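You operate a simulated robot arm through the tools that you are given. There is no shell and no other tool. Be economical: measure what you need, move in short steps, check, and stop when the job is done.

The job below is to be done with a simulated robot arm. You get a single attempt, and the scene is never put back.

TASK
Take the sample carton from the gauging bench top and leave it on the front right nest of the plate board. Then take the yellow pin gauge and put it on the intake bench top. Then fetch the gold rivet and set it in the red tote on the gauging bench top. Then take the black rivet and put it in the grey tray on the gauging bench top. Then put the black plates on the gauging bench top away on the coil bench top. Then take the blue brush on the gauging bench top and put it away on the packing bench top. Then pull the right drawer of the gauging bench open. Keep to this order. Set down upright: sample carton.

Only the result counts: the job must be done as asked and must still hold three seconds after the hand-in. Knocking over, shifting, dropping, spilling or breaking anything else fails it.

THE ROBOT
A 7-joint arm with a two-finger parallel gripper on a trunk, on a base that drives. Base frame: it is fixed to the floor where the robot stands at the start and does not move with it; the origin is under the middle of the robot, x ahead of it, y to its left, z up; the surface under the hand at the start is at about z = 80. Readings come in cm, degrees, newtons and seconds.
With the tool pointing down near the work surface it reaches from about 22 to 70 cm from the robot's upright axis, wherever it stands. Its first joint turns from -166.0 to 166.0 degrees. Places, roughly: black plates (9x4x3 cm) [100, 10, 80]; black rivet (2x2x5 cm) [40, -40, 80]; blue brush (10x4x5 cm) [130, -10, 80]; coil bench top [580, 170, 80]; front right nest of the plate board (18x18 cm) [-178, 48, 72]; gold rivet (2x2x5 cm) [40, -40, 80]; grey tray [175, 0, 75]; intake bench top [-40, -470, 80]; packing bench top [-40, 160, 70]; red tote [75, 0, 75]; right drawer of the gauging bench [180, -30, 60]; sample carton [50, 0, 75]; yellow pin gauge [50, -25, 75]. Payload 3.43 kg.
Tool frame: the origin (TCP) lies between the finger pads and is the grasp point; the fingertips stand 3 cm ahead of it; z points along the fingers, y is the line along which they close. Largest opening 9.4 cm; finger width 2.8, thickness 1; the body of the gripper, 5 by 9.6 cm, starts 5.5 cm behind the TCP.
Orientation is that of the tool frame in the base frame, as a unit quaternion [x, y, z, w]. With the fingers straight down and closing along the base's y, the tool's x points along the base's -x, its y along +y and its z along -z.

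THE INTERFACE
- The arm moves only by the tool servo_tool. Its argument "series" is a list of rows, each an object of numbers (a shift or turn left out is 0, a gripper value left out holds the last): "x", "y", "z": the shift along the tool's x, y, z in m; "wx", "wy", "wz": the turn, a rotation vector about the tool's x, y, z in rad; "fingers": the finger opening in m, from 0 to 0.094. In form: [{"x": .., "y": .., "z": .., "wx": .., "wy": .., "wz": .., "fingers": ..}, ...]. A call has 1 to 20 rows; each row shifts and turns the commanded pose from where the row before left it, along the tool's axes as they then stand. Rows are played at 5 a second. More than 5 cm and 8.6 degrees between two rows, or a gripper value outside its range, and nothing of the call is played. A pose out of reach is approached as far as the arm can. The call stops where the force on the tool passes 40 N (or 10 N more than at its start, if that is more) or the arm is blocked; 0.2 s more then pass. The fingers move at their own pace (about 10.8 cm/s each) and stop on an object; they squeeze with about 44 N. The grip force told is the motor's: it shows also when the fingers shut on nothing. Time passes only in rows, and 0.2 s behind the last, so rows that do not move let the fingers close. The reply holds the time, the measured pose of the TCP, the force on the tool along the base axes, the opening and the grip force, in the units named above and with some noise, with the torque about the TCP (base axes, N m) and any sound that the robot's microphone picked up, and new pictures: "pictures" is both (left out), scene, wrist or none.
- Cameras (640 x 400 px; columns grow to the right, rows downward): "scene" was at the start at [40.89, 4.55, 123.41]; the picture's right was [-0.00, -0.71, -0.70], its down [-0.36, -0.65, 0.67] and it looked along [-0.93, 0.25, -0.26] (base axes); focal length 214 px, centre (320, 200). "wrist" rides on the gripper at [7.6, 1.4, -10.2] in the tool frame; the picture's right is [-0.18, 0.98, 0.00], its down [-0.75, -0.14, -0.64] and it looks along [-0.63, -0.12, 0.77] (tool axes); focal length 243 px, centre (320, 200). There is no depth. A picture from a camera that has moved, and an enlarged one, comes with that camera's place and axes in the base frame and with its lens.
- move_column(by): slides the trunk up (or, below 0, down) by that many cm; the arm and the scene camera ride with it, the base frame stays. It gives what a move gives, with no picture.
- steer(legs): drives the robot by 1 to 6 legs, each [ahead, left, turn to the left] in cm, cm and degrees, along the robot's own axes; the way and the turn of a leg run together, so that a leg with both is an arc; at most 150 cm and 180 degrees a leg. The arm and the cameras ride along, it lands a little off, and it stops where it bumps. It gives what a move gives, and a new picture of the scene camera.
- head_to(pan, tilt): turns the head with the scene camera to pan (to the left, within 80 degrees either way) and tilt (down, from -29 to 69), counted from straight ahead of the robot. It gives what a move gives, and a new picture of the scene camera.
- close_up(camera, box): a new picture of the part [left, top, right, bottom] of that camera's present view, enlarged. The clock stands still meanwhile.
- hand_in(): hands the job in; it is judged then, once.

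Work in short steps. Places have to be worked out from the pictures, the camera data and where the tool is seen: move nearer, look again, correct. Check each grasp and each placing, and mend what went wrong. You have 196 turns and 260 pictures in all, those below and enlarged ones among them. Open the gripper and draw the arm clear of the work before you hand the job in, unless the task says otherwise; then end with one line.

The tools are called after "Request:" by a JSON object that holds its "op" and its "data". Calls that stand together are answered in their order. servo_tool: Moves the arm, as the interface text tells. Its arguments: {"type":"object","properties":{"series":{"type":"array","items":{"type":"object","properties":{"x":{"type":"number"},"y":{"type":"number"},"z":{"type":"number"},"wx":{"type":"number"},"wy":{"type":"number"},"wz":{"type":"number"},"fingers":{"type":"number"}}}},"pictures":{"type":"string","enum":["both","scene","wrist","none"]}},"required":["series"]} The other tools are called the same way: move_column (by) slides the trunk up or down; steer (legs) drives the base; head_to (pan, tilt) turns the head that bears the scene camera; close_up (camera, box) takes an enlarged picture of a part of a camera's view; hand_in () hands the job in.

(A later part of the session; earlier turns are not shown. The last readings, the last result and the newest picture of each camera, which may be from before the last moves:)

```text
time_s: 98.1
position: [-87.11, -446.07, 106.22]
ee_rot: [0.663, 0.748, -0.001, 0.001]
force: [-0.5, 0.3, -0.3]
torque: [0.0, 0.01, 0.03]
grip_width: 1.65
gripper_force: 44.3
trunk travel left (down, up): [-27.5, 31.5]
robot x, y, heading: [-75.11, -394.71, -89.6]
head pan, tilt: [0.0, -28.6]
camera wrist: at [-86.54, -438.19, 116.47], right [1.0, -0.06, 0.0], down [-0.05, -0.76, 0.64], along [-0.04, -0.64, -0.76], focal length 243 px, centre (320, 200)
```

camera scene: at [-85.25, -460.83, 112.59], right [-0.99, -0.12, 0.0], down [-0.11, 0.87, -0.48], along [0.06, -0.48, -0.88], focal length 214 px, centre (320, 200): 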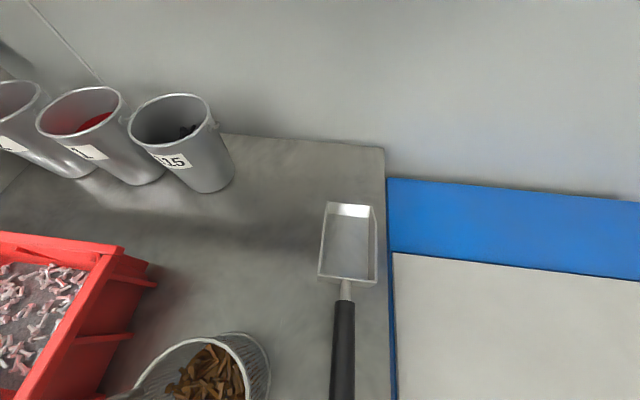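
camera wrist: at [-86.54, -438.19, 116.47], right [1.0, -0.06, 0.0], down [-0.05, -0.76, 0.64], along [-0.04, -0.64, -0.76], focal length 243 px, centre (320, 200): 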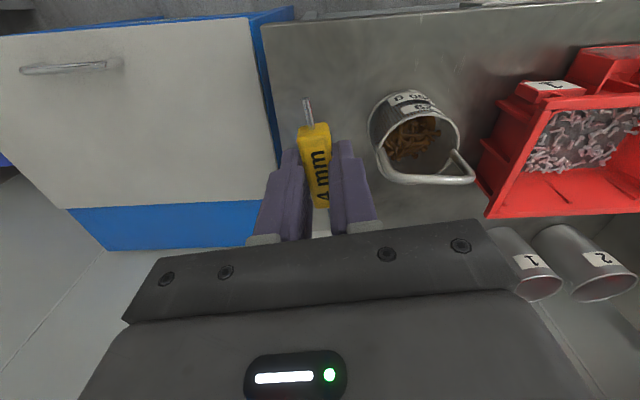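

The spot is clear: bench edges at x≈−94.4 and y≈−440. I shift slightly and lower.

Request:
{"op": "servo_tool", "data": {"series": [{"x": -0.007, "y": -0.004}, {"z": 0.04}, {"z": 0.04}, {"z": 0.04}, {"z": 0.04}, {"z": 0.03}, {"z": 0.01}, {}], "pictures": "wrist"}}

Request:
{"op": "servo_tool", "data": {"series": [{"z": 0.006}, {"z": 0.006}, {}], "pictures": "none"}}

```text
time_s: 99.9
position: [-87.44, -446.6, 86.46]
ee_rot: [0.663, 0.749, -0.002, 0.001]
force: [0.2, 0.5, -0.8]
torque: [-0.01, -0.03, 0.0]
grip_width: 1.66
gripper_force: 44.0
trunk travel left (down, up): [-27.5, 31.5]
robot x, y, heading: [-74.67, -394.34, -89.6]
head pan, tilt: [0.0, -28.6]
camera wrist: at [-86.82, -438.89, 96.61], right [1.0, -0.06, 0.0], down [-0.05, -0.76, 0.65], along [-0.04, -0.64, -0.76], focal length 243 px, centre (320, 200)
```

wrist: 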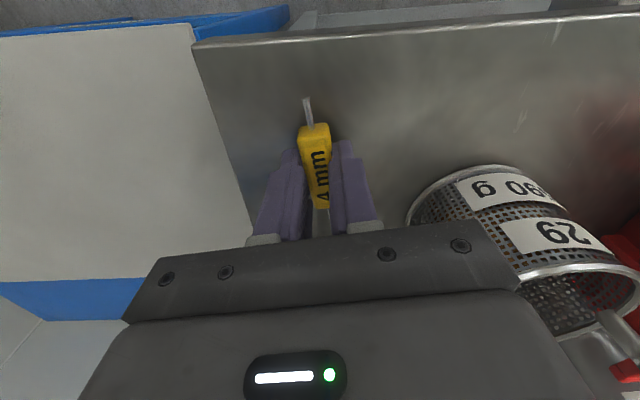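

```text
time_s: 100.7
position: [-87.41, -446.72, 85.2]
ee_rot: [0.663, 0.749, -0.002, 0.0]
force: [0.2, -0.2, 0.3]
torque: [-0.02, 0.0, 0.0]
grip_width: 1.67
gripper_force: 44.0
trunk travel left (down, up): [-27.5, 31.5]
robot x, y, heading: [-74.75, -394.74, -89.5]
head pan, tilt: [0.0, -28.6]
```

Clear. I continue down in small steps to contact.

Request:
{"op": "servo_tool", "data": {"series": [{"z": 0.004}, {"z": 0.004}, {"z": 0.003}, {}], "pictures": "none"}}

Request:
{"op": "servo_tool", "data": {"series": [{"z": 0.003}, {}], "pictures": "none"}}

```text
time_s: 101.2
position: [-87.54, -446.84, 85.01]
ee_rot: [0.663, 0.749, -0.005, 0.002]
force: [4.1, 8.0, 28.7]
torque: [0.4, -0.27, -0.01]
grip_width: 1.66
gripper_force: 44.2
trunk travel left (down, up): [-27.5, 31.5]
robot x, y, heading: [-74.93, -394.37, -89.6]
head pan, tilt: [0.0, -28.6]
stopped in row 2: the force on the tool passed its limit at 54 N (the readings are from after the stop); the commanded pose is now the measured one
```

```text
time_s: 101.5
position: [-87.54, -446.96, 84.96]
ee_rot: [0.664, 0.748, -0.004, 0.003]
force: [5.3, 8.2, 27.5]
torque: [0.48, -0.28, 0.02]
grip_width: 1.69
gripper_force: 44.3
trunk travel left (down, up): [-27.5, 31.5]
robot x, y, heading: [-75.19, -394.68, -89.4]
head pan, tilt: [0.0, -28.6]
stopped in row 1: the force on the tool passed its limit at 44 N (the readings are from after the stop); the commanded pose is now the measured one
```

Contact at TCP z≈85. I look before releasing, to check what is touching.

Request:
{"op": "close_up", "data": {"camera": "wrist", "box": [180, 40, 500, 240]}}

Request:
{"op": "servo_tool", "data": {"series": [{"z": -0.002}, {}], "pictures": "none"}}

```text
2.00 times, centred on (340, 140) of wrist
camera zoom: at [-86.93, -439.1, 95.19], right [1.0, -0.06, 0.0], down [-0.05, -0.76, 0.65], along [-0.04, -0.65, -0.76], focal length 485 px, centre (280, 320)
```

zoom: 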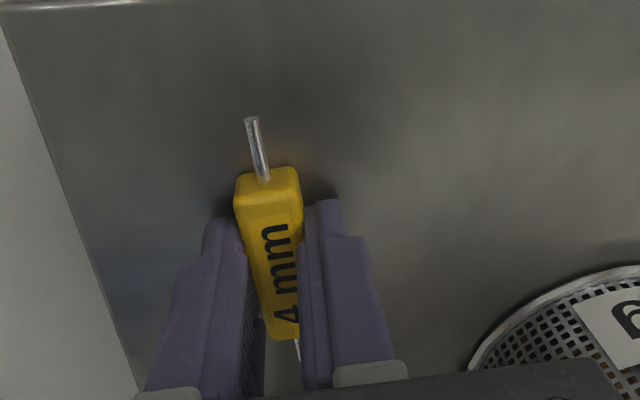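

```text
time_s: 102.1
position: [-87.59, -447.12, 85.09]
ee_rot: [0.663, 0.749, -0.004, 0.003]
force: [0.6, 1.2, 5.8]
torque: [0.01, -0.05, 0.02]
grip_width: 1.67
gripper_force: 44.1
trunk travel left (down, up): [-27.5, 31.5]
robot x, y, heading: [-74.9, -394.67, -89.7]
head pan, tilt: [0.0, -28.6]
```

Shadows show the gauge resting on the bench. I open slightly and rise.

Request:
{"op": "servo_tool", "data": {"series": [{"fingers": 0.04}, {}, {"z": -0.02}, {"z": -0.04}, {"z": -0.04}, {"z": -0.04}, {"z": -0.04}, {"z": -0.03}, {}], "pictures": "wrist"}}

```text
time_s: 104.1
position: [-87.54, -446.83, 106.16]
ee_rot: [0.664, 0.748, -0.003, 0.002]
force: [0.1, 0.0, -0.2]
torque: [-0.02, -0.02, -0.01]
grip_width: 4.01
gripper_force: 0.1
trunk travel left (down, up): [-27.5, 31.5]
robot x, y, heading: [-74.95, -394.08, -89.6]
head pan, tilt: [0.0, -28.6]
camera wrist: at [-86.91, -439.09, 116.35], right [1.0, -0.06, 0.0], down [-0.05, -0.76, 0.65], along [-0.04, -0.65, -0.76], focal length 243 px, centre (320, 200)
```

wrist: 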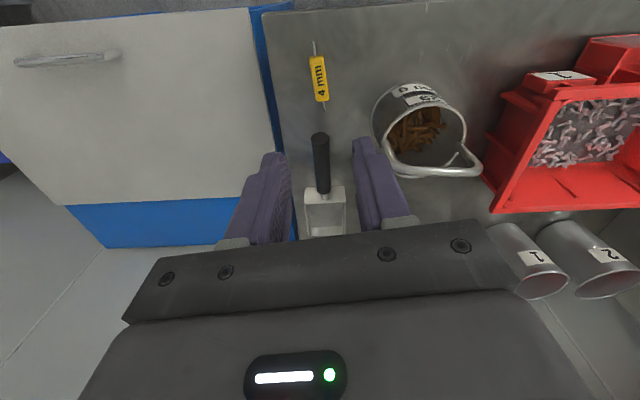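

Pin gauge lies on the intake bench, clear of everything. Now back to the gauging bench's near end for the rivets.

Request:
{"op": "steer", "data": {"legs": [[-150, 0, 0], [-150, 0, 0], [0, 0, 89.5], [40, 65, 0]]}}

Request:
{"op": "servo_tool", "data": {"series": [{}], "pictures": "wrist"}}

```text
time_s: 126.3
position: [17.05, -40.37, 105.93]
ee_rot: [-0.043, 0.999, 0.0, 0.005]
force: [-0.4, 0.3, 0.5]
torque: [-0.02, 0.01, -0.04]
grip_width: 3.99
gripper_force: 0.0
trunk travel left (down, up): [-27.5, 31.5]
robot x, y, heading: [-34.86, -25.69, -1.4]
head pan, tilt: [0.0, -28.6]
camera scene: at [31.95, -38.94, 112.4], right [0.09, -1.0, 0.0], down [-0.87, -0.08, -0.48], along [0.48, 0.04, -0.87], focal length 214 px, centre (320, 200)
```

scene: 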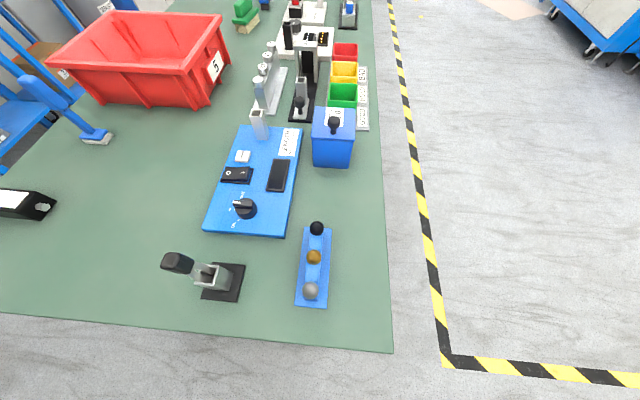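

```text
time_s: 126.7
position: [17.05, -40.31, 106.09]
ee_rot: [-0.044, 0.999, 0.0, 0.004]
force: [0.3, -0.6, -0.1]
torque: [-0.01, -0.02, 0.0]
grip_width: 4.0
gripper_force: 0.1
trunk travel left (down, up): [-27.5, 31.5]
robot x, y, heading: [-35.17, -25.61, -1.6]
head pan, tilt: [0.0, -28.6]
camera wrist: at [9.36, -39.54, 116.23], right [0.1, 1.0, 0.0], down [0.76, -0.08, 0.65], along [0.64, -0.06, -0.76], focal length 243 px, centre (320, 200)
```

wrist: 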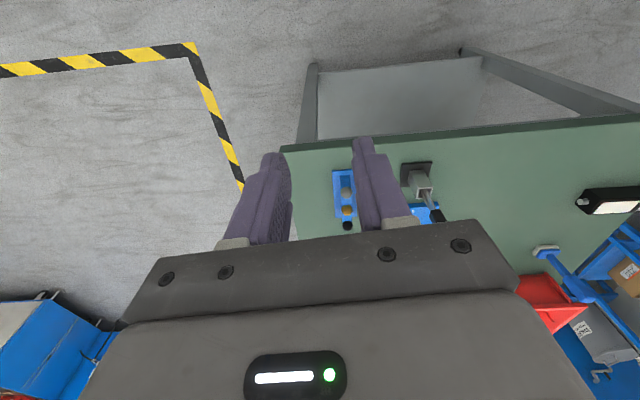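

The rivet rack shows silver, gold, black in a row. I zoom for detail.

Request:
{"op": "close_up", "data": {"camera": "scene", "box": [150, 200, 390, 350]}}

```text
2.67 times, centred on (270, 275) of scene
camera zoom: at [31.94, -38.95, 112.41], right [0.09, -1.0, 0.0], down [-0.87, -0.08, -0.49], along [0.48, 0.04, -0.87], focal length 572 px, centre (453, 0)
```

zoom: 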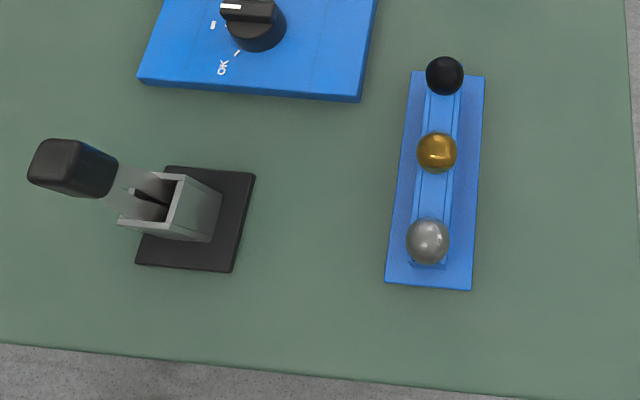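

Gold rivet head at ≈(38.9,−37.6, 84.5), 4 cm spacing along x. I drive 22 cm forward and align the hand.

Request:
{"op": "steer", "data": {"legs": [[22, 0, 1.5]]}}

```text
time_s: 128.4
position: [39.8, -39.23, 105.97]
ee_rot: [-0.057, 0.998, 0.0, 0.003]
force: [-0.5, 0.0, -0.4]
torque: [-0.02, 0.04, -0.03]
grip_width: 4.0
gripper_force: 0.1
trunk travel left (down, up): [-27.5, 31.5]
robot x, y, heading: [-12.41, -26.17, 0.0]
head pan, tilt: [0.0, -28.6]
camera scene: at [54.69, -37.42, 112.35], right [0.11, -0.99, 0.0], down [-0.87, -0.1, -0.48], along [0.48, 0.05, -0.87], focal length 214 px, centre (320, 200)
```

scene: 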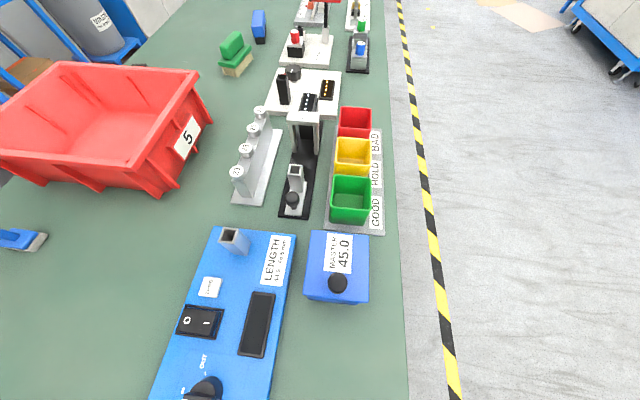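

I align yaw and centre over the gold rivet at z≈95 to check.

Request:
{"op": "servo_tool", "data": {"series": [{"wz": 0.114}, {"x": 0.009, "y": 0.016}, {"z": 0.04}, {"z": 0.04}, {"z": 0.03}, {}], "pictures": "wrist"}}

```text
time_s: 129.8
position: [38.9, -37.67, 95.08]
ee_rot: [0.0, 1.0, 0.001, 0.004]
force: [0.3, -0.8, 0.6]
torque: [0.0, 0.02, 0.0]
grip_width: 4.0
gripper_force: 0.0
trunk travel left (down, up): [-27.5, 31.5]
robot x, y, heading: [-13.03, -26.37, 0.3]
head pan, tilt: [0.0, -28.6]
camera wrist: at [31.32, -36.2, 105.27], right [0.18, 0.98, 0.0], down [0.75, -0.14, 0.65], along [0.64, -0.12, -0.76], focal length 243 px, centre (320, 200)
```

wrist: 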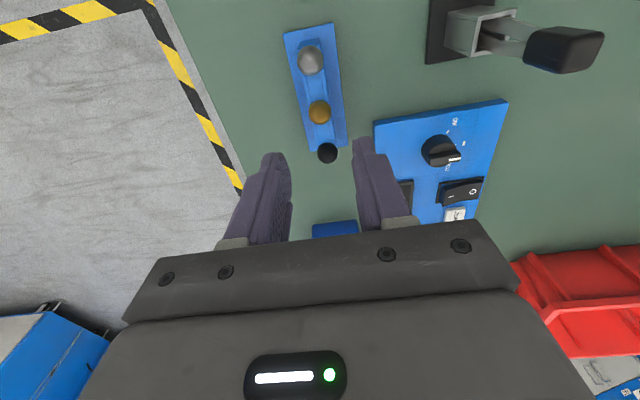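

Gold head is exactly under the TCP. I descend to z=85, grip, and lift slowly.

Request:
{"op": "servo_tool", "data": {"series": [{"z": 0.03}, {"z": 0.03}, {"z": 0.025}, {"z": 0.016}, {}, {"fingers": 0.0}, {}, {}, {}], "pictures": "wrist"}}

```text
time_s: 131.8
position: [39.03, -37.62, 84.85]
ee_rot: [0.0, 1.0, 0.0, 0.004]
force: [-0.3, -1.0, -0.6]
torque: [-0.04, 0.01, 0.0]
grip_width: 1.87
gripper_force: 43.7
trunk travel left (down, up): [-27.5, 31.5]
robot x, y, heading: [-12.48, -26.13, 0.0]
head pan, tilt: [0.0, -28.6]
camera wrist: at [31.41, -36.16, 95.08], right [0.18, 0.98, 0.0], down [0.75, -0.14, 0.65], along [0.64, -0.12, -0.76], focal length 243 px, centre (320, 200)
```

wrist: 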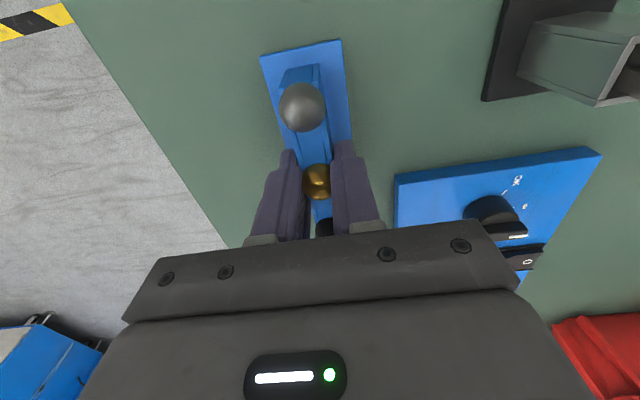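

Gripped at 1.87 cm. Lifting slowly and straight.

Request:
{"op": "servo_tool", "data": {"series": [{"z": -0.004}, {"z": -0.008}, {"z": -0.01}, {"z": -0.015}, {"z": -0.015}, {"z": -0.02}, {"z": -0.025}, {"z": -0.03}, {"z": -0.03}, {"z": -0.03}, {}], "pictures": "wrist"}}

```text
time_s: 134.2
position: [38.76, -37.69, 103.67]
ee_rot: [0.0, 1.0, 0.0, 0.003]
force: [0.3, -0.3, -0.6]
torque: [0.04, 0.0, -0.01]
grip_width: 1.86
gripper_force: 44.1
trunk travel left (down, up): [-27.5, 31.5]
robot x, y, heading: [-12.49, -25.82, 0.0]
head pan, tilt: [0.0, -28.6]
camera wrist: at [31.27, -36.18, 113.85], right [0.18, 0.98, 0.0], down [0.75, -0.14, 0.65], along [0.64, -0.12, -0.76], focal length 243 px, centre (320, 200)
```

wrist: 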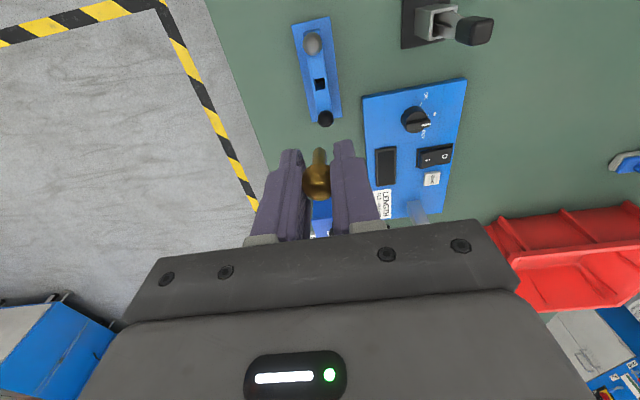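

Gold rivet is out and held. I drive round to the bench's left side to reach the red tote.

Request:
{"op": "steer", "data": {"legs": [[-33, 0, 0], [0, 96, 0], [0, 0, -90]]}}

```text
time_s: 144.7
position: [-57.23, 17.22, 103.61]
ee_rot: [0.703, 0.711, -0.002, 0.003]
force: [0.5, -0.6, -0.9]
torque: [0.01, -0.03, 0.02]
grip_width: 1.84
gripper_force: 43.9
trunk travel left (down, up): [-27.5, 31.5]
robot x, y, heading: [-46.39, 68.73, -89.1]
head pan, tilt: [0.0, -28.6]
camera scene: at [-57.05, 2.36, 110.0], right [-1.0, -0.01, 0.0], down [-0.01, 0.87, -0.49], along [0.01, -0.49, -0.87], focal length 214 px, centre (320, 200)
```

scene: 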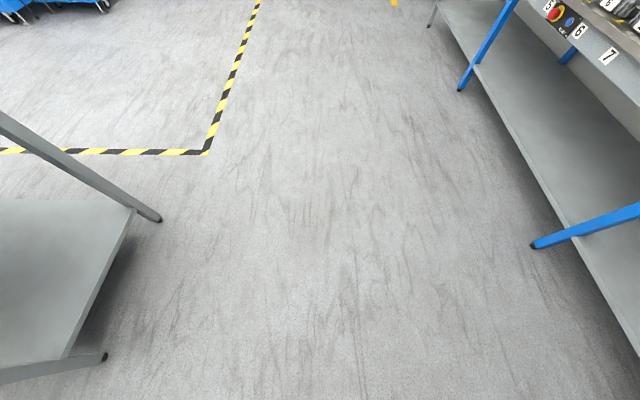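

Now strafe left (+x) alongside the bench.

Request:
{"op": "steer", "data": {"legs": [[0, 131, -0.9]]}}

```text
time_s: 151.3
position: [73.71, 18.53, 103.58]
ee_rot: [0.706, 0.709, -0.002, 0.002]
force: [0.0, 0.1, -1.0]
torque: [-0.03, 0.03, 0.02]
grip_width: 1.85
gripper_force: 44.1
trunk travel left (down, up): [-27.5, 31.5]
robot x, y, heading: [84.89, 69.8, -89.6]
head pan, tilt: [0.0, -28.6]
camera scene: at [73.79, 3.64, 110.0], right [-1.0, 0.0, 0.0], down [0.0, 0.87, -0.49], along [0.0, -0.49, -0.87], focal length 214 px, centre (320, 200)
```

scene: 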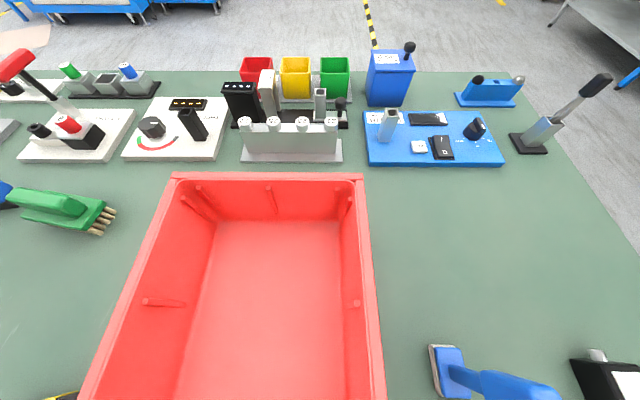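

Tote floor centre ≈(79, 2.5). I drive 10 cm closer, then move the hand over the tote and lower.

Request:
{"op": "steer", "data": {"legs": [[10, 0, 0]]}}

Request:
{"op": "servo_tool", "data": {"series": [{"x": -0.03, "y": 0.02}, {"x": -0.03, "y": 0.02}, {"x": -0.005, "y": 0.013}, {}], "pictures": "wrist"}}

```text
time_s: 152.5
position: [73.73, 8.48, 103.66]
ee_rot: [0.706, 0.708, -0.002, 0.002]
force: [0.5, -0.2, -0.5]
torque: [0.01, 0.01, -0.01]
grip_width: 1.88
gripper_force: 44.1
trunk travel left (down, up): [-27.5, 31.5]
robot x, y, heading: [85.35, 60.27, -89.9]
head pan, tilt: [0.0, -28.6]
camera scene: at [73.74, -6.45, 109.92], right [-1.0, 0.0, 0.0], down [0.0, 0.88, -0.48], along [0.0, -0.48, -0.88], focal length 214 px, centre (320, 200)
```

scene: 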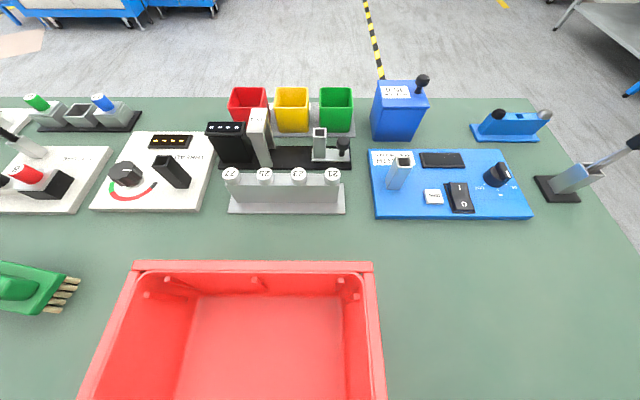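

```text
time_s: 153.5
position: [78.98, 1.98, 103.75]
ee_rot: [0.706, 0.708, -0.003, 0.003]
force: [0.8, 0.2, -0.8]
torque: [0.05, -0.02, 0.0]
grip_width: 1.83
gripper_force: 43.9
trunk travel left (down, up): [-27.5, 31.5]
robot x, y, heading: [85.09, 60.13, -89.8]
head pan, tilt: [0.0, -28.6]
camera wrist: at [80.46, 9.67, 113.86], right [0.98, -0.18, 0.0], down [-0.14, -0.75, 0.65], along [-0.12, -0.64, -0.76], focal length 243 px, centre (320, 200)
```

wrist: 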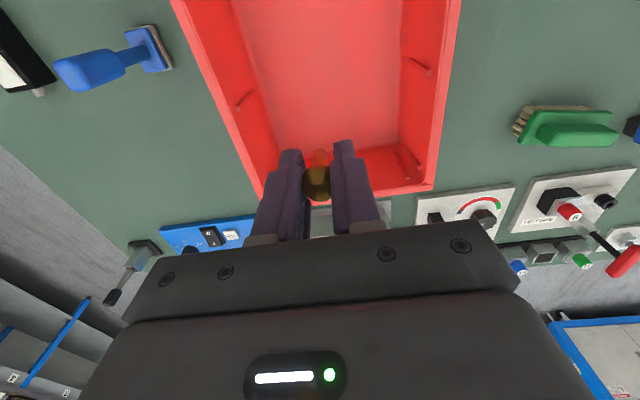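

Hand is centred over the tote. I lower to just above the floor and release.

Request:
{"op": "servo_tool", "data": {"series": [{"z": 0.04}, {"z": 0.04}, {"z": 0.04}, {"z": 0.03}, {"z": 0.013}, {}], "pictures": "wrist"}}

Request:
{"op": "servo_tool", "data": {"series": [{"z": 0.005}, {"z": 0.004}, {}], "pictures": "none"}}

```text
time_s: 154.9
position: [79.0, 2.03, 87.22]
ee_rot: [0.706, 0.708, -0.003, 0.003]
force: [-0.1, -0.5, -0.6]
torque: [-0.03, 0.01, -0.01]
grip_width: 1.85
gripper_force: 44.4
trunk travel left (down, up): [-27.5, 31.5]
robot x, y, heading: [84.94, 60.16, -89.8]
head pan, tilt: [0.0, -28.6]
camera wrist: at [80.54, 9.81, 97.5], right [0.98, -0.18, 0.0], down [-0.14, -0.75, 0.65], along [-0.12, -0.64, -0.76], focal length 243 px, centre (320, 200)
```

wrist: 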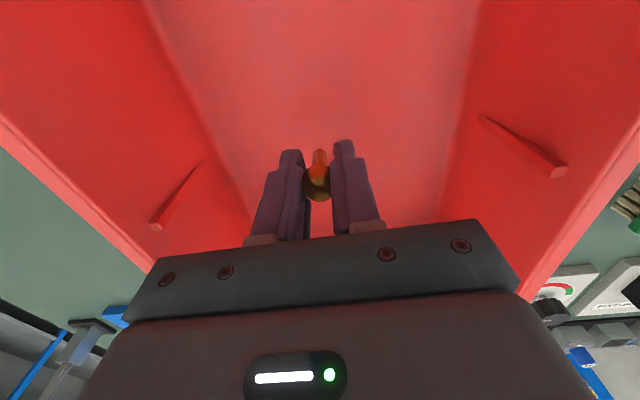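

```text
time_s: 155.7
position: [79.16, 1.96, 86.36]
ee_rot: [0.706, 0.709, -0.002, 0.002]
force: [0.4, 0.4, 0.5]
torque: [0.01, -0.01, 0.0]
grip_width: 1.85
gripper_force: 44.2
trunk travel left (down, up): [-27.5, 31.5]
robot x, y, heading: [85.05, 59.97, -89.7]
head pan, tilt: [0.0, -28.6]
```

No contact yet; a touch lower, then release and rise.

Request:
{"op": "servo_tool", "data": {"series": [{"z": 0.004}, {}], "pictures": "none"}}

Request:
{"op": "servo_tool", "data": {"series": [{"fingers": 0.04}, {}, {"z": -0.02}, {"z": -0.04}, {"z": -0.04}, {"z": -0.04}, {"z": -0.04}, {}], "pictures": "wrist"}}

```text
time_s: 156.3
position: [78.91, 2.04, 85.92]
ee_rot: [0.706, 0.708, -0.003, 0.002]
force: [0.0, 0.4, -1.1]
torque: [-0.03, 0.01, 0.01]
grip_width: 1.85
gripper_force: 43.8
trunk travel left (down, up): [-27.5, 31.5]
robot x, y, heading: [84.56, 59.69, -89.8]
head pan, tilt: [0.0, -28.6]
```

```text
time_s: 158.1
position: [79.08, 2.16, 103.82]
ee_rot: [0.706, 0.708, -0.002, 0.002]
force: [0.0, 0.1, 0.4]
torque: [0.04, -0.03, -0.03]
grip_width: 3.99
gripper_force: 0.1
trunk travel left (down, up): [-27.5, 31.5]
robot x, y, heading: [85.35, 60.22, -90.0]
head pan, tilt: [0.0, -28.6]
camera wrist: at [80.46, 9.83, 114.04], right [0.98, -0.18, 0.0], down [-0.14, -0.75, 0.65], along [-0.12, -0.64, -0.76], focal length 243 px, centre (320, 200)
```

wrist: 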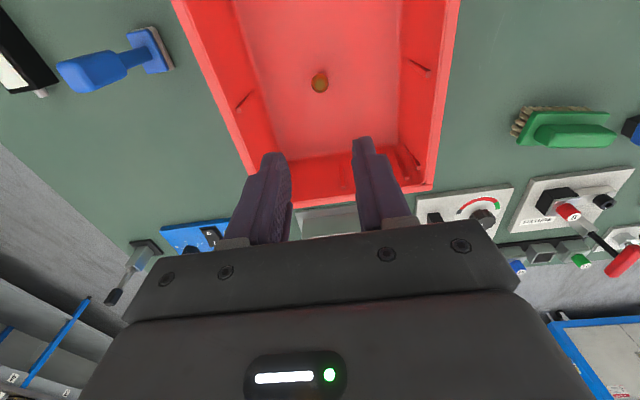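

Gold rivet stands in the red tote. Now back to the near end for the black rivet.

Request:
{"op": "steer", "data": {"legs": [[-8, 0, 0], [0, -131, 0], [0, 0, 90], [0, -94, 0], [31, 0, 0]]}}

```text
time_s: 175.3
position: [48.35, -27.56, 103.72]
ee_rot: [-0.02, 1.0, 0.001, 0.003]
force: [0.6, -0.2, 0.1]
torque: [0.01, 0.01, 0.02]
grip_width: 3.98
gripper_force: 0.1
trunk travel left (down, up): [-27.5, 31.5]
robot x, y, heading: [-9.88, -23.77, 2.4]
head pan, tilt: [0.0, -28.6]
camera scene: at [63.25, -26.91, 110.15], right [0.04, -1.0, 0.0], down [-0.87, -0.04, -0.48], along [0.48, 0.02, -0.87], focal length 214 px, centre (320, 200)
```

scene: 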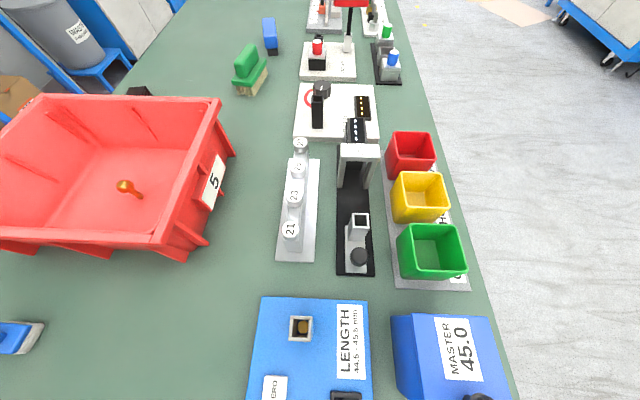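

Gold rivet visible in the tote. I align over the black rivet (42.8, −37.6) and check.

Request:
{"op": "servo_tool", "data": {"series": [{"wz": 0.04}, {"x": 0.019, "y": -0.034}, {"x": 0.019, "y": -0.034}, {"x": 0.018, "y": -0.033}, {"z": 0.04}, {"z": 0.045}, {}], "pictures": "wrist"}}

```text
time_s: 176.9
position: [42.62, -37.67, 95.27]
ee_rot: [0.0, 1.0, 0.0, 0.003]
force: [-0.1, 0.5, 0.1]
torque: [-0.03, -0.03, 0.0]
grip_width: 3.97
gripper_force: 0.0
trunk travel left (down, up): [-27.5, 31.5]
robot x, y, heading: [-10.15, -23.36, 2.3]
head pan, tilt: [0.0, -28.6]
camera wrist: at [35.03, -36.18, 105.48], right [0.18, 0.98, 0.0], down [0.75, -0.14, 0.65], along [0.64, -0.12, -0.76], focal length 243 px, centre (320, 200)
```

wrist: 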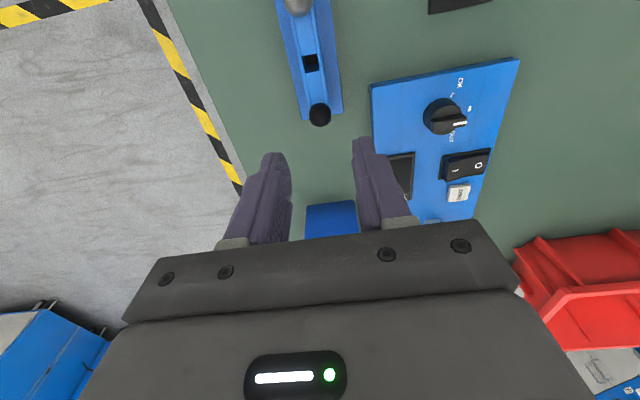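

Black head at ≈(43.0,−37.7). Descend, grip, and lift slowly.

Request:
{"op": "servo_tool", "data": {"series": [{"x": -0.003, "z": 0.03}, {"z": 0.03}, {"z": 0.025}, {"z": 0.017}, {}, {"fingers": 0.0}, {}, {}, {}, {"z": -0.004}, {"z": -0.008}, {"z": -0.01}, {"z": -0.015}, {"z": -0.015}, {"z": -0.02}, {"z": -0.025}, {"z": -0.03}, {"z": -0.03}, {"z": -0.03}, {}], "pictures": "wrist"}}

```text
time_s: 181.1
position: [42.81, -37.8, 103.85]
ee_rot: [0.0, 1.0, -0.001, 0.003]
force: [-0.3, 0.1, -0.7]
torque: [0.0, -0.02, -0.01]
grip_width: 1.84
gripper_force: 44.4
trunk travel left (down, up): [-27.5, 31.5]
robot x, y, heading: [-10.17, -23.62, 2.5]
head pan, tilt: [0.0, -28.6]
camera wrist: at [35.32, -36.31, 114.0], right [0.18, 0.98, 0.0], down [0.75, -0.14, 0.65], along [0.64, -0.12, -0.76], focal length 243 px, centre (320, 200)
```

wrist: 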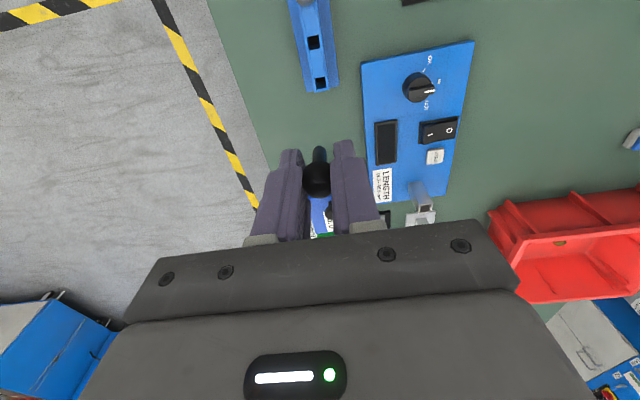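

Black rivet held. I drive round to the left side again, further toward the grey tray.

Request:
{"op": "steer", "data": {"legs": [[-33, 0, -2.4], [0, 96, 0], [0, 0, -90], [0, 115, 0]]}}

```text
time_s: 197.1
position: [57.24, 21.95, 103.67]
ee_rot: [0.711, 0.703, -0.002, 0.003]
force: [0.1, 0.0, 0.0]
torque: [0.01, 0.03, -0.02]
grip_width: 1.84
gripper_force: 44.1
trunk travel left (down, up): [-27.5, 31.5]
robot x, y, heading: [72.09, 74.79, -88.5]
head pan, tilt: [0.0, -28.6]
camera scene: at [57.03, 7.12, 110.16], right [-1.0, 0.01, 0.0], down [0.01, 0.87, -0.48], along [-0.01, -0.48, -0.87], focal length 214 px, centre (320, 200)
```

scene: 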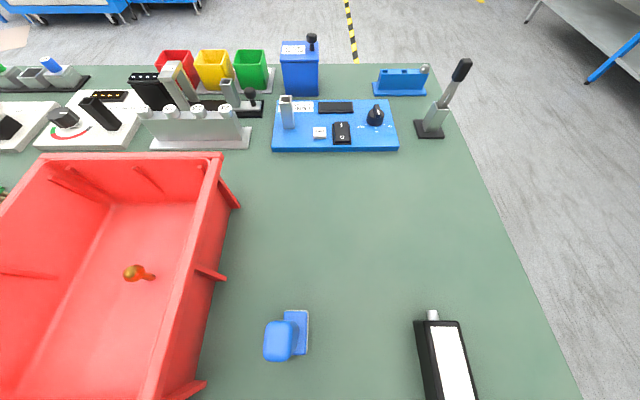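

Continue strafing left 113 cm toward the tray.

Request:
{"op": "steer", "data": {"legs": [[0, 113, -1.5]]}}

```text
time_s: 202.9
position: [168.31, 23.85, 103.81]
ee_rot: [0.723, 0.691, -0.002, 0.002]
force: [-0.4, -0.5, 0.1]
torque: [-0.01, -0.01, 0.01]
grip_width: 1.86
gripper_force: 44.1
trunk travel left (down, up): [-27.5, 31.5]
robot x, y, heading: [184.83, 75.65, -90.1]
head pan, tilt: [0.0, -28.6]
camera scene: at [167.7, 8.94, 110.16], right [-1.0, 0.04, 0.0], down [0.04, 0.87, -0.49], along [-0.02, -0.48, -0.87], focal length 214 px, centre (320, 200)
```

scene: 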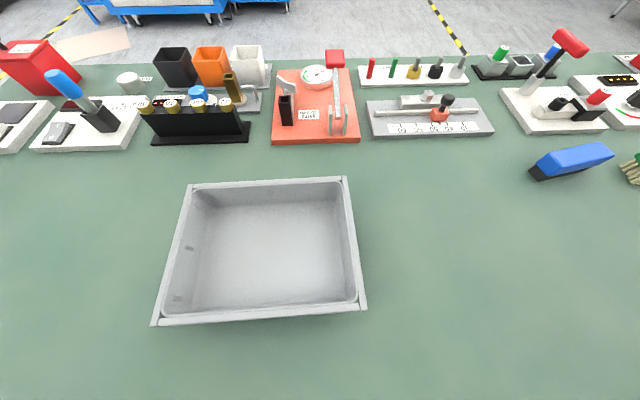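

Grey tray centre ≈(175, 0). I drive 15 cm closer and move the hand over it.

Request:
{"op": "steer", "data": {"legs": [[15, 0, 0]]}}

Request:
{"op": "servo_tool", "data": {"series": [{"x": -0.029, "y": 0.024}, {"x": -0.029, "y": 0.024}, {"x": -0.029, "y": 0.023}, {}], "pictures": "wrist"}}

```text
time_s: 204.2
position: [168.05, 8.78, 103.81]
ee_rot: [0.724, 0.69, -0.002, 0.002]
force: [-0.4, -1.0, 0.0]
torque: [0.03, -0.01, -0.02]
grip_width: 1.86
gripper_force: 44.0
trunk travel left (down, up): [-27.5, 31.5]
robot x, y, heading: [184.51, 60.91, -90.3]
head pan, tilt: [0.0, -28.6]
camera scene: at [167.37, -6.02, 110.1], right [-1.0, 0.05, 0.0], down [0.04, 0.87, -0.48], along [-0.02, -0.48, -0.87], focal length 214 px, centre (320, 200)
```

scene: 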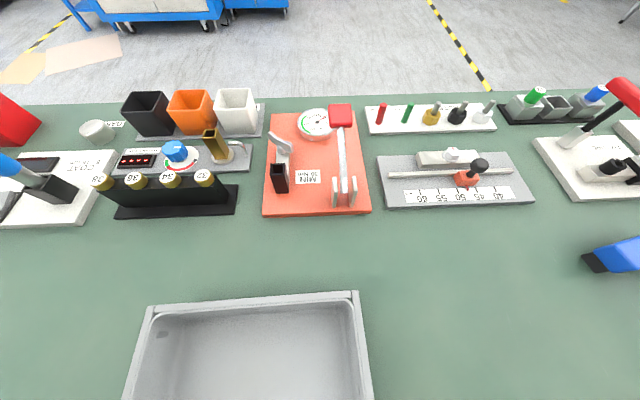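

```text
time_s: 205.2
position: [174.82, -0.11, 103.77]
ee_rot: [0.724, 0.69, -0.003, 0.001]
force: [-0.2, 0.2, -0.2]
torque: [0.01, 0.0, 0.02]
grip_width: 1.83
gripper_force: 43.6
trunk travel left (down, up): [-27.5, 31.5]
robot x, y, heading: [184.43, 60.92, -90.3]
head pan, tilt: [0.0, -28.6]
camera wrist: at [176.81, 7.49, 113.98], right [0.97, -0.23, 0.0], down [-0.18, -0.74, 0.65], along [-0.15, -0.63, -0.76], focal length 243 px, centre (320, 200)
```

wrist: 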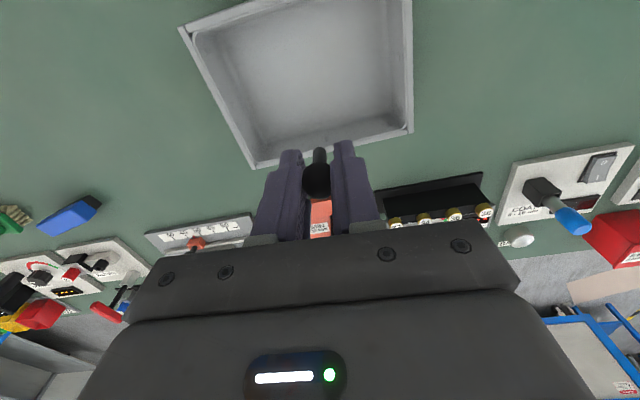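

Hand is over the tray centre. Lower to z≈86 and release.

Request:
{"op": "servo_tool", "data": {"series": [{"z": 0.04}, {"z": 0.04}, {"z": 0.04}, {"z": 0.03}, {"z": 0.02}, {"z": 0.007}, {}], "pictures": "wrist"}}

Request:
{"op": "servo_tool", "data": {"series": [{"z": 0.004}, {}], "pictures": "none"}}

```text
time_s: 206.8
position: [174.85, -0.29, 85.9]
ee_rot: [0.723, 0.691, -0.003, 0.002]
force: [-0.2, -0.4, -0.1]
torque: [0.0, -0.01, -0.03]
grip_width: 1.85
gripper_force: 44.1
trunk travel left (down, up): [-27.5, 31.5]
robot x, y, heading: [184.73, 61.02, -90.7]
head pan, tilt: [0.0, -28.6]
camera wrist: at [176.7, 7.35, 96.27], right [0.97, -0.23, 0.0], down [-0.18, -0.74, 0.65], along [-0.15, -0.63, -0.76], focal length 243 px, centre (320, 200)
```

wrist: 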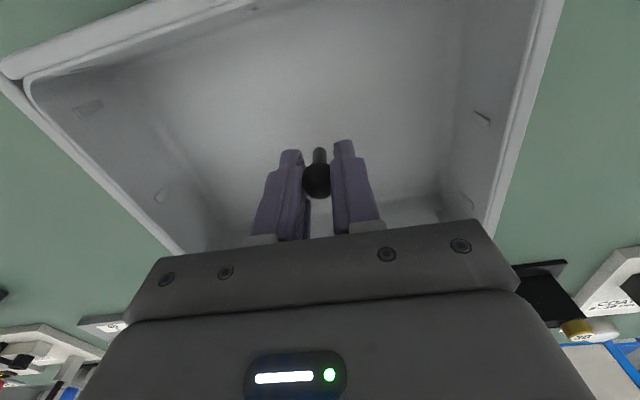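

```text
time_s: 207.4
position: [174.89, -0.24, 85.7]
ee_rot: [0.723, 0.691, -0.003, 0.003]
force: [0.5, -0.3, -1.0]
torque: [-0.03, -0.01, 0.03]
grip_width: 1.84
gripper_force: 44.0
trunk travel left (down, up): [-27.5, 31.5]
robot x, y, heading: [184.95, 60.73, -90.2]
head pan, tilt: [0.0, -28.6]
```

Release and rise.

Request:
{"op": "servo_tool", "data": {"series": [{"fingers": 0.04}, {}, {"z": -0.02}, {"z": -0.04}, {"z": -0.04}, {"z": -0.04}, {"z": -0.04}, {"fingers": 0.06}, {}], "pictures": "wrist"}}

```text
time_s: 209.4
position: [174.88, -0.08, 103.78]
ee_rot: [0.724, 0.69, -0.002, 0.003]
force: [0.4, 1.2, 0.1]
torque: [0.0, 0.0, -0.04]
grip_width: 6.01
gripper_force: 0.1
trunk travel left (down, up): [-27.5, 31.5]
robot x, y, heading: [184.47, 60.72, -90.2]
head pan, tilt: [0.0, -28.6]
camera wrist: at [176.71, 7.55, 114.07], right [0.97, -0.23, 0.0], down [-0.18, -0.74, 0.65], along [-0.15, -0.63, -0.76], focal length 243 px, centre (320, 200)
```

wrist: 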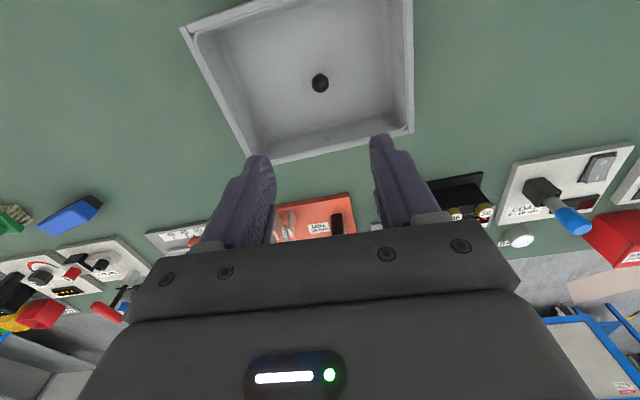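

Black rivet stands in the tray. Next the black plates near (100,10): strafe back along the bench.

Request:
{"op": "steer", "data": {"legs": [[-12, 0, 0], [0, -72, 0]]}}

Request:
{"op": "servo_tool", "data": {"series": [{}], "pictures": "wrist"}}

```text
time_s: 214.2
position: [101.93, 12.71, 103.9]
ee_rot: [0.725, 0.688, -0.003, 0.002]
force: [-0.2, -0.1, 0.1]
torque: [0.04, -0.03, 0.01]
grip_width: 6.03
gripper_force: 0.1
trunk travel left (down, up): [-27.5, 31.5]
robot x, y, heading: [112.27, 73.54, -90.5]
head pan, tilt: [0.0, -28.6]
camera scene: at [101.25, -2.19, 110.23], right [-1.0, 0.05, 0.0], down [0.05, 0.87, -0.48], along [-0.02, -0.48, -0.87], focal length 214 px, centre (320, 200)
```

scene: 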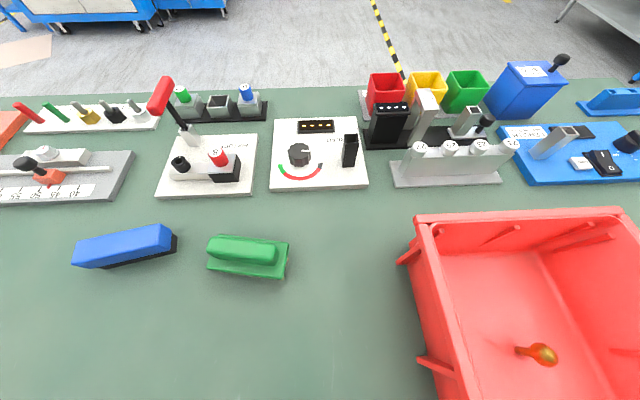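

```text
time_s: 214.6
position: [102.12, 12.68, 103.85]
ee_rot: [0.726, 0.688, -0.003, 0.002]
force: [0.3, 0.2, -0.4]
torque: [0.0, -0.01, 0.03]
grip_width: 6.02
gripper_force: 0.0
trunk travel left (down, up): [-27.5, 31.5]
robot x, y, heading: [111.93, 73.39, -90.7]
head pan, tilt: [0.0, -28.6]
camera wrist: at [103.98, 20.3, 114.05], right [0.97, -0.23, 0.0], down [-0.18, -0.74, 0.65], along [-0.15, -0.63, -0.76], focal length 243 px, centre (320, 200)
```

wrist: 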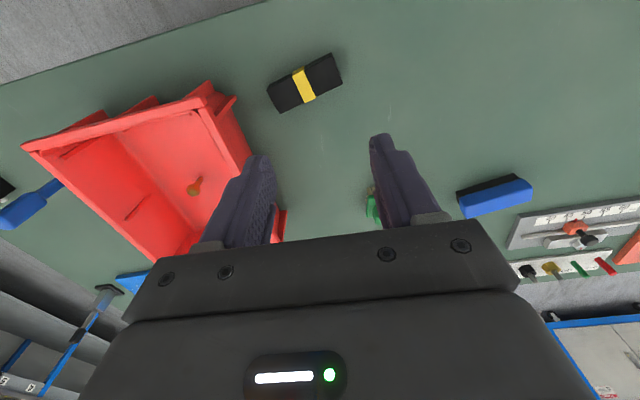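

The plates are a banded bundle at ≈(100.2, 12.6), axis ≈13° from x. I rotate the hand to close across it.

Request:
{"op": "servo_tool", "data": {"series": [{"y": -0.019}, {"wz": 0.143}, {"wz": 0.143}, {"wz": 0.143}, {"wz": 0.143}, {"wz": 0.143}, {"wz": 0.143}, {"wz": 0.143}, {"wz": 0.143}, {"wz": 0.143}, {"z": 0.04}, {"z": 0.04}, {}], "pictures": "wrist"}}

```text
time_s: 217.4
position: [100.12, 12.66, 95.89]
ee_rot: [0.993, 0.116, -0.001, 0.004]
force: [0.7, -0.9, 0.2]
torque: [0.02, 0.0, 0.01]
grip_width: 5.99
gripper_force: 0.0
trunk travel left (down, up): [-27.5, 31.5]
robot x, y, heading: [112.22, 73.66, -90.6]
head pan, tilt: [0.0, -28.6]
camera wrist: at [107.99, 13.08, 106.2], right [0.05, -1.0, 0.01], down [-0.77, -0.03, 0.64], along [-0.64, -0.03, -0.77], focal length 243 px, centre (320, 200)
```

wrist: 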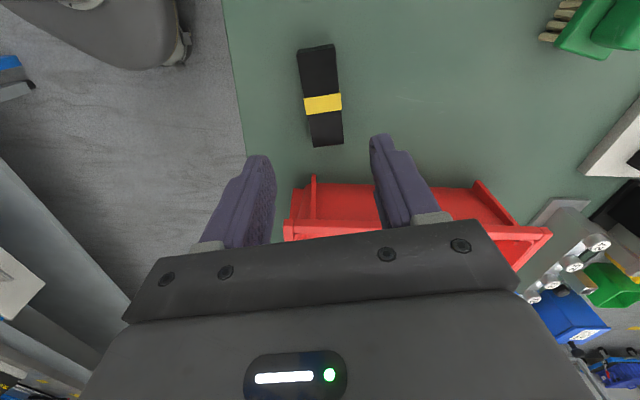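

Bundle centre ≈(100.6,12.5), aligned. I descend to z≈83.7 and grip.

Request:
{"op": "servo_tool", "data": {"series": [{"x": 0.0036, "y": 0.002, "z": 0.03}, {"z": 0.03}, {"z": 0.03}, {"z": 0.02}, {"z": 0.012}, {}, {"fingers": 0.0}, {}, {}, {}, {}], "pictures": "wrist"}}

Request:
{"op": "servo_tool", "data": {"series": [{"z": -0.003}, {"z": -0.004}, {"z": -0.006}, {"z": -0.01}, {"z": -0.01}, {"z": -0.01}, {}], "pictures": "wrist"}}

```text
time_s: 219.8
position: [100.42, 12.33, 83.6]
ee_rot: [0.993, 0.116, -0.001, 0.003]
force: [-0.1, -0.5, -0.3]
torque: [0.03, -0.09, -0.02]
grip_width: 3.36
gripper_force: 43.9
trunk travel left (down, up): [-27.5, 31.5]
robot x, y, heading: [112.45, 73.79, -90.7]
head pan, tilt: [0.0, -28.6]
camera wrist: at [108.32, 12.86, 93.9], right [0.05, -1.0, 0.01], down [-0.77, -0.03, 0.64], along [-0.64, -0.04, -0.77], focal length 243 px, centre (320, 200)
```

wrist: 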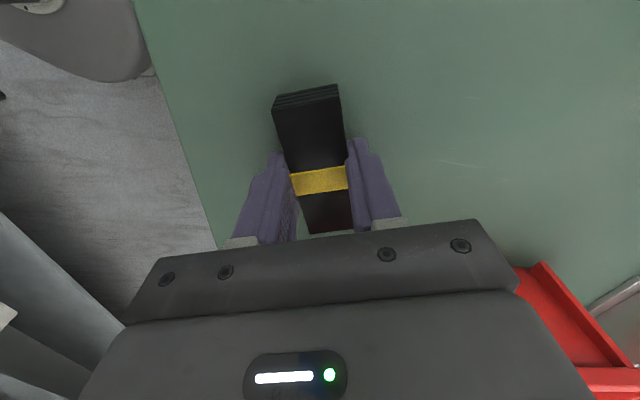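

```text
time_s: 221.4
position: [100.59, 12.61, 87.97]
ee_rot: [0.993, 0.115, 0.0, 0.003]
force: [-0.1, -0.3, -1.8]
torque: [-0.01, -0.03, 0.02]
grip_width: 3.36
gripper_force: 44.0
trunk travel left (down, up): [-27.5, 31.5]
robot x, y, heading: [112.26, 73.73, -90.7]
head pan, tilt: [0.0, -28.6]
camera wrist: at [108.41, 13.07, 98.21], right [0.05, -1.0, 0.01], down [-0.77, -0.03, 0.64], along [-0.64, -0.04, -0.77], focal length 243 px, centre (320, 200)
```

wrist: 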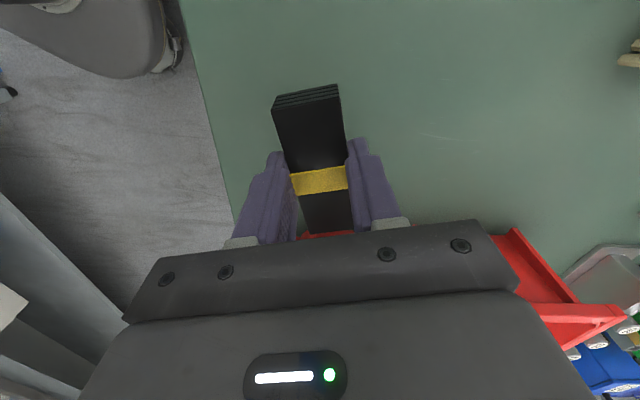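

Bundle held securely. I lift, swing the hand back to look ahead, then turn the robot to face +x.

Request:
{"op": "servo_tool", "data": {"series": [{"z": -0.03}, {"z": -0.04}, {"z": -0.04}, {"z": -0.04}, {"z": -0.04}, {"wz": -0.143}, {"wz": -0.143}, {"wz": -0.143}, {"wz": -0.143}, {"wz": -0.143}, {"wz": -0.143}, {"wz": -0.143}, {"wz": -0.143}, {"wz": -0.143}, {}], "pictures": "none"}}

Request:
{"op": "steer", "data": {"legs": [[-4, 0, 0], [0, 0, 90]]}}

```text
time_s: 224.6
position: [100.61, 12.68, 106.89]
ee_rot: [0.724, 0.689, -0.003, 0.002]
force: [-0.5, -0.3, -2.1]
torque: [0.02, -0.01, 0.01]
grip_width: 3.36
gripper_force: 44.1
trunk travel left (down, up): [-27.5, 31.5]
robot x, y, heading: [112.48, 73.56, -90.5]
head pan, tilt: [0.0, -28.6]
```

```text
time_s: 229.4
position: [173.59, 66.97, 106.94]
ee_rot: [0.018, 1.0, -0.001, 0.003]
force: [-0.2, 0.1, -2.7]
torque: [0.0, 0.03, 0.02]
grip_width: 3.36
gripper_force: 44.5
trunk travel left (down, up): [-27.5, 31.5]
robot x, y, heading: [112.5, 77.54, 0.1]
head pan, tilt: [0.0, -28.6]
camera scene: at [188.58, 66.53, 113.31], right [-0.04, -1.0, 0.0], down [-0.87, 0.03, -0.48], along [0.48, -0.02, -0.87], focal length 214 px, centre (320, 200)
```

scene: 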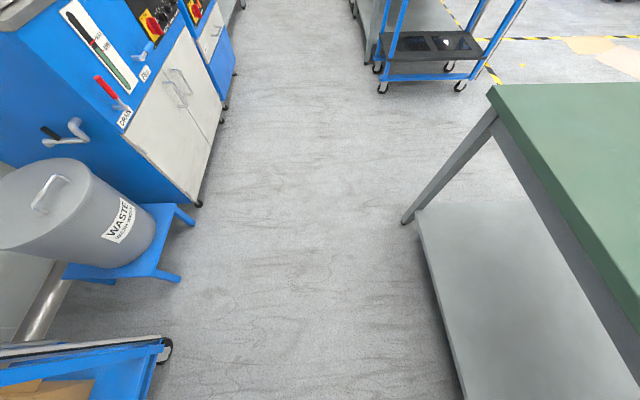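

Corridor ahead is clear around y≈75 (cabinets at y≥136, bench end x≈236, cart at y≤16). I advance 150 cm.

Request:
{"op": "steer", "data": {"legs": [[150, 0, 0], [80, 0, 0]]}}

```text
time_s: 240.8
position: [406.39, 70.07, 106.86]
ee_rot: [0.014, 1.0, 0.0, 0.003]
force: [0.5, 0.1, -3.3]
torque: [-0.02, 0.0, -0.02]
grip_width: 3.37
gripper_force: 44.0
trunk travel left (down, up): [-27.5, 31.5]
robot x, y, heading: [345.29, 80.3, 0.8]
head pan, tilt: [0.0, -28.6]
camera scene: at [421.37, 69.72, 113.28], right [-0.03, -1.0, 0.0], down [-0.87, 0.02, -0.48], along [0.48, -0.01, -0.87], focal length 214 px, centre (320, 200)
```

scene: 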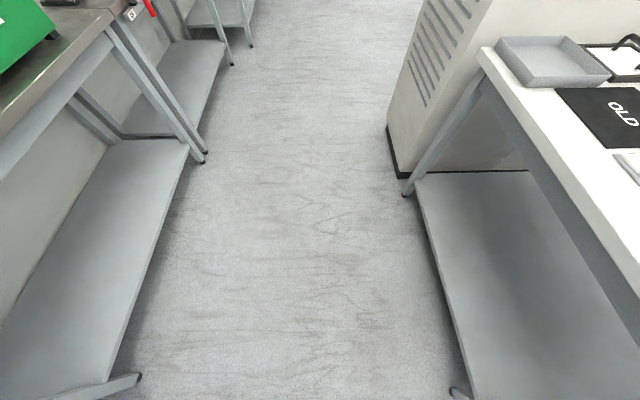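

Coil bench should be the second bench on the left (x≈525–635). I drive on 150 cm and look.

Request:
{"op": "steer", "data": {"legs": [[150, -4, -0.8]]}}

```text
refused: leg 1 is longer than a leg can be; nothing moved
```

Request:
{"op": "steer", "data": {"legs": [[148, -4, -0.8]]}}

Request:
{"op": "head_to", "data": {"pan": 60, "tilt": -29}}

```text
time_s: 248.1
position: [553.7, 69.81, 106.85]
ee_rot: [0.007, 1.0, -0.001, 0.003]
force: [-0.1, 0.3, -3.2]
torque: [-0.01, 0.07, 0.03]
grip_width: 3.35
gripper_force: 43.5
trunk travel left (down, up): [-27.5, 31.5]
robot x, y, heading: [492.2, 79.64, 1.4]
head pan, tilt: [0.0, -28.6]
camera scene: at [568.56, 69.7, 113.29], right [-0.01, -1.0, 0.0], down [-0.87, 0.01, -0.48], along [0.48, -0.01, -0.87], focal length 214 px, centre (320, 200)
```

scene: 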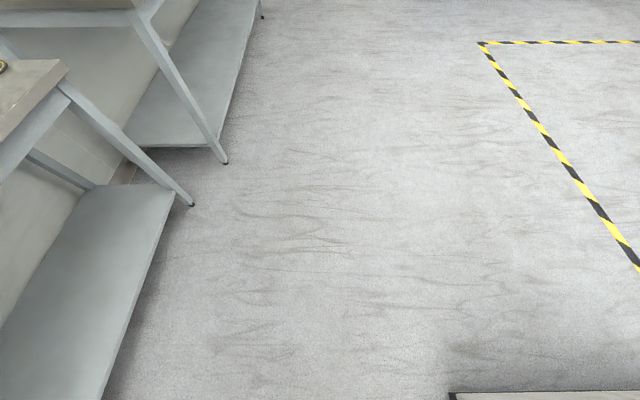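

```text
time_s: 249.4
position: [553.55, 69.81, 106.97]
ee_rot: [0.007, 1.0, 0.0, 0.003]
force: [-0.2, 0.9, -2.2]
torque: [-0.01, 0.01, -0.01]
grip_width: 3.37
gripper_force: 44.2
trunk travel left (down, up): [-27.5, 31.5]
robot x, y, heading: [492.0, 79.27, 1.4]
head pan, tilt: [60.0, -28.6]
camera scene: at [568.6, 75.49, 116.65], right [0.0, -0.5, -0.87], down [-0.87, 0.43, -0.24], along [0.49, 0.75, -0.44], focal length 214 px, centre (320, 200)
```

scene: 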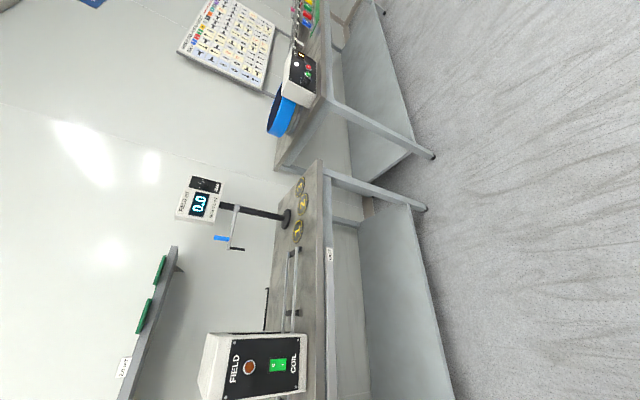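

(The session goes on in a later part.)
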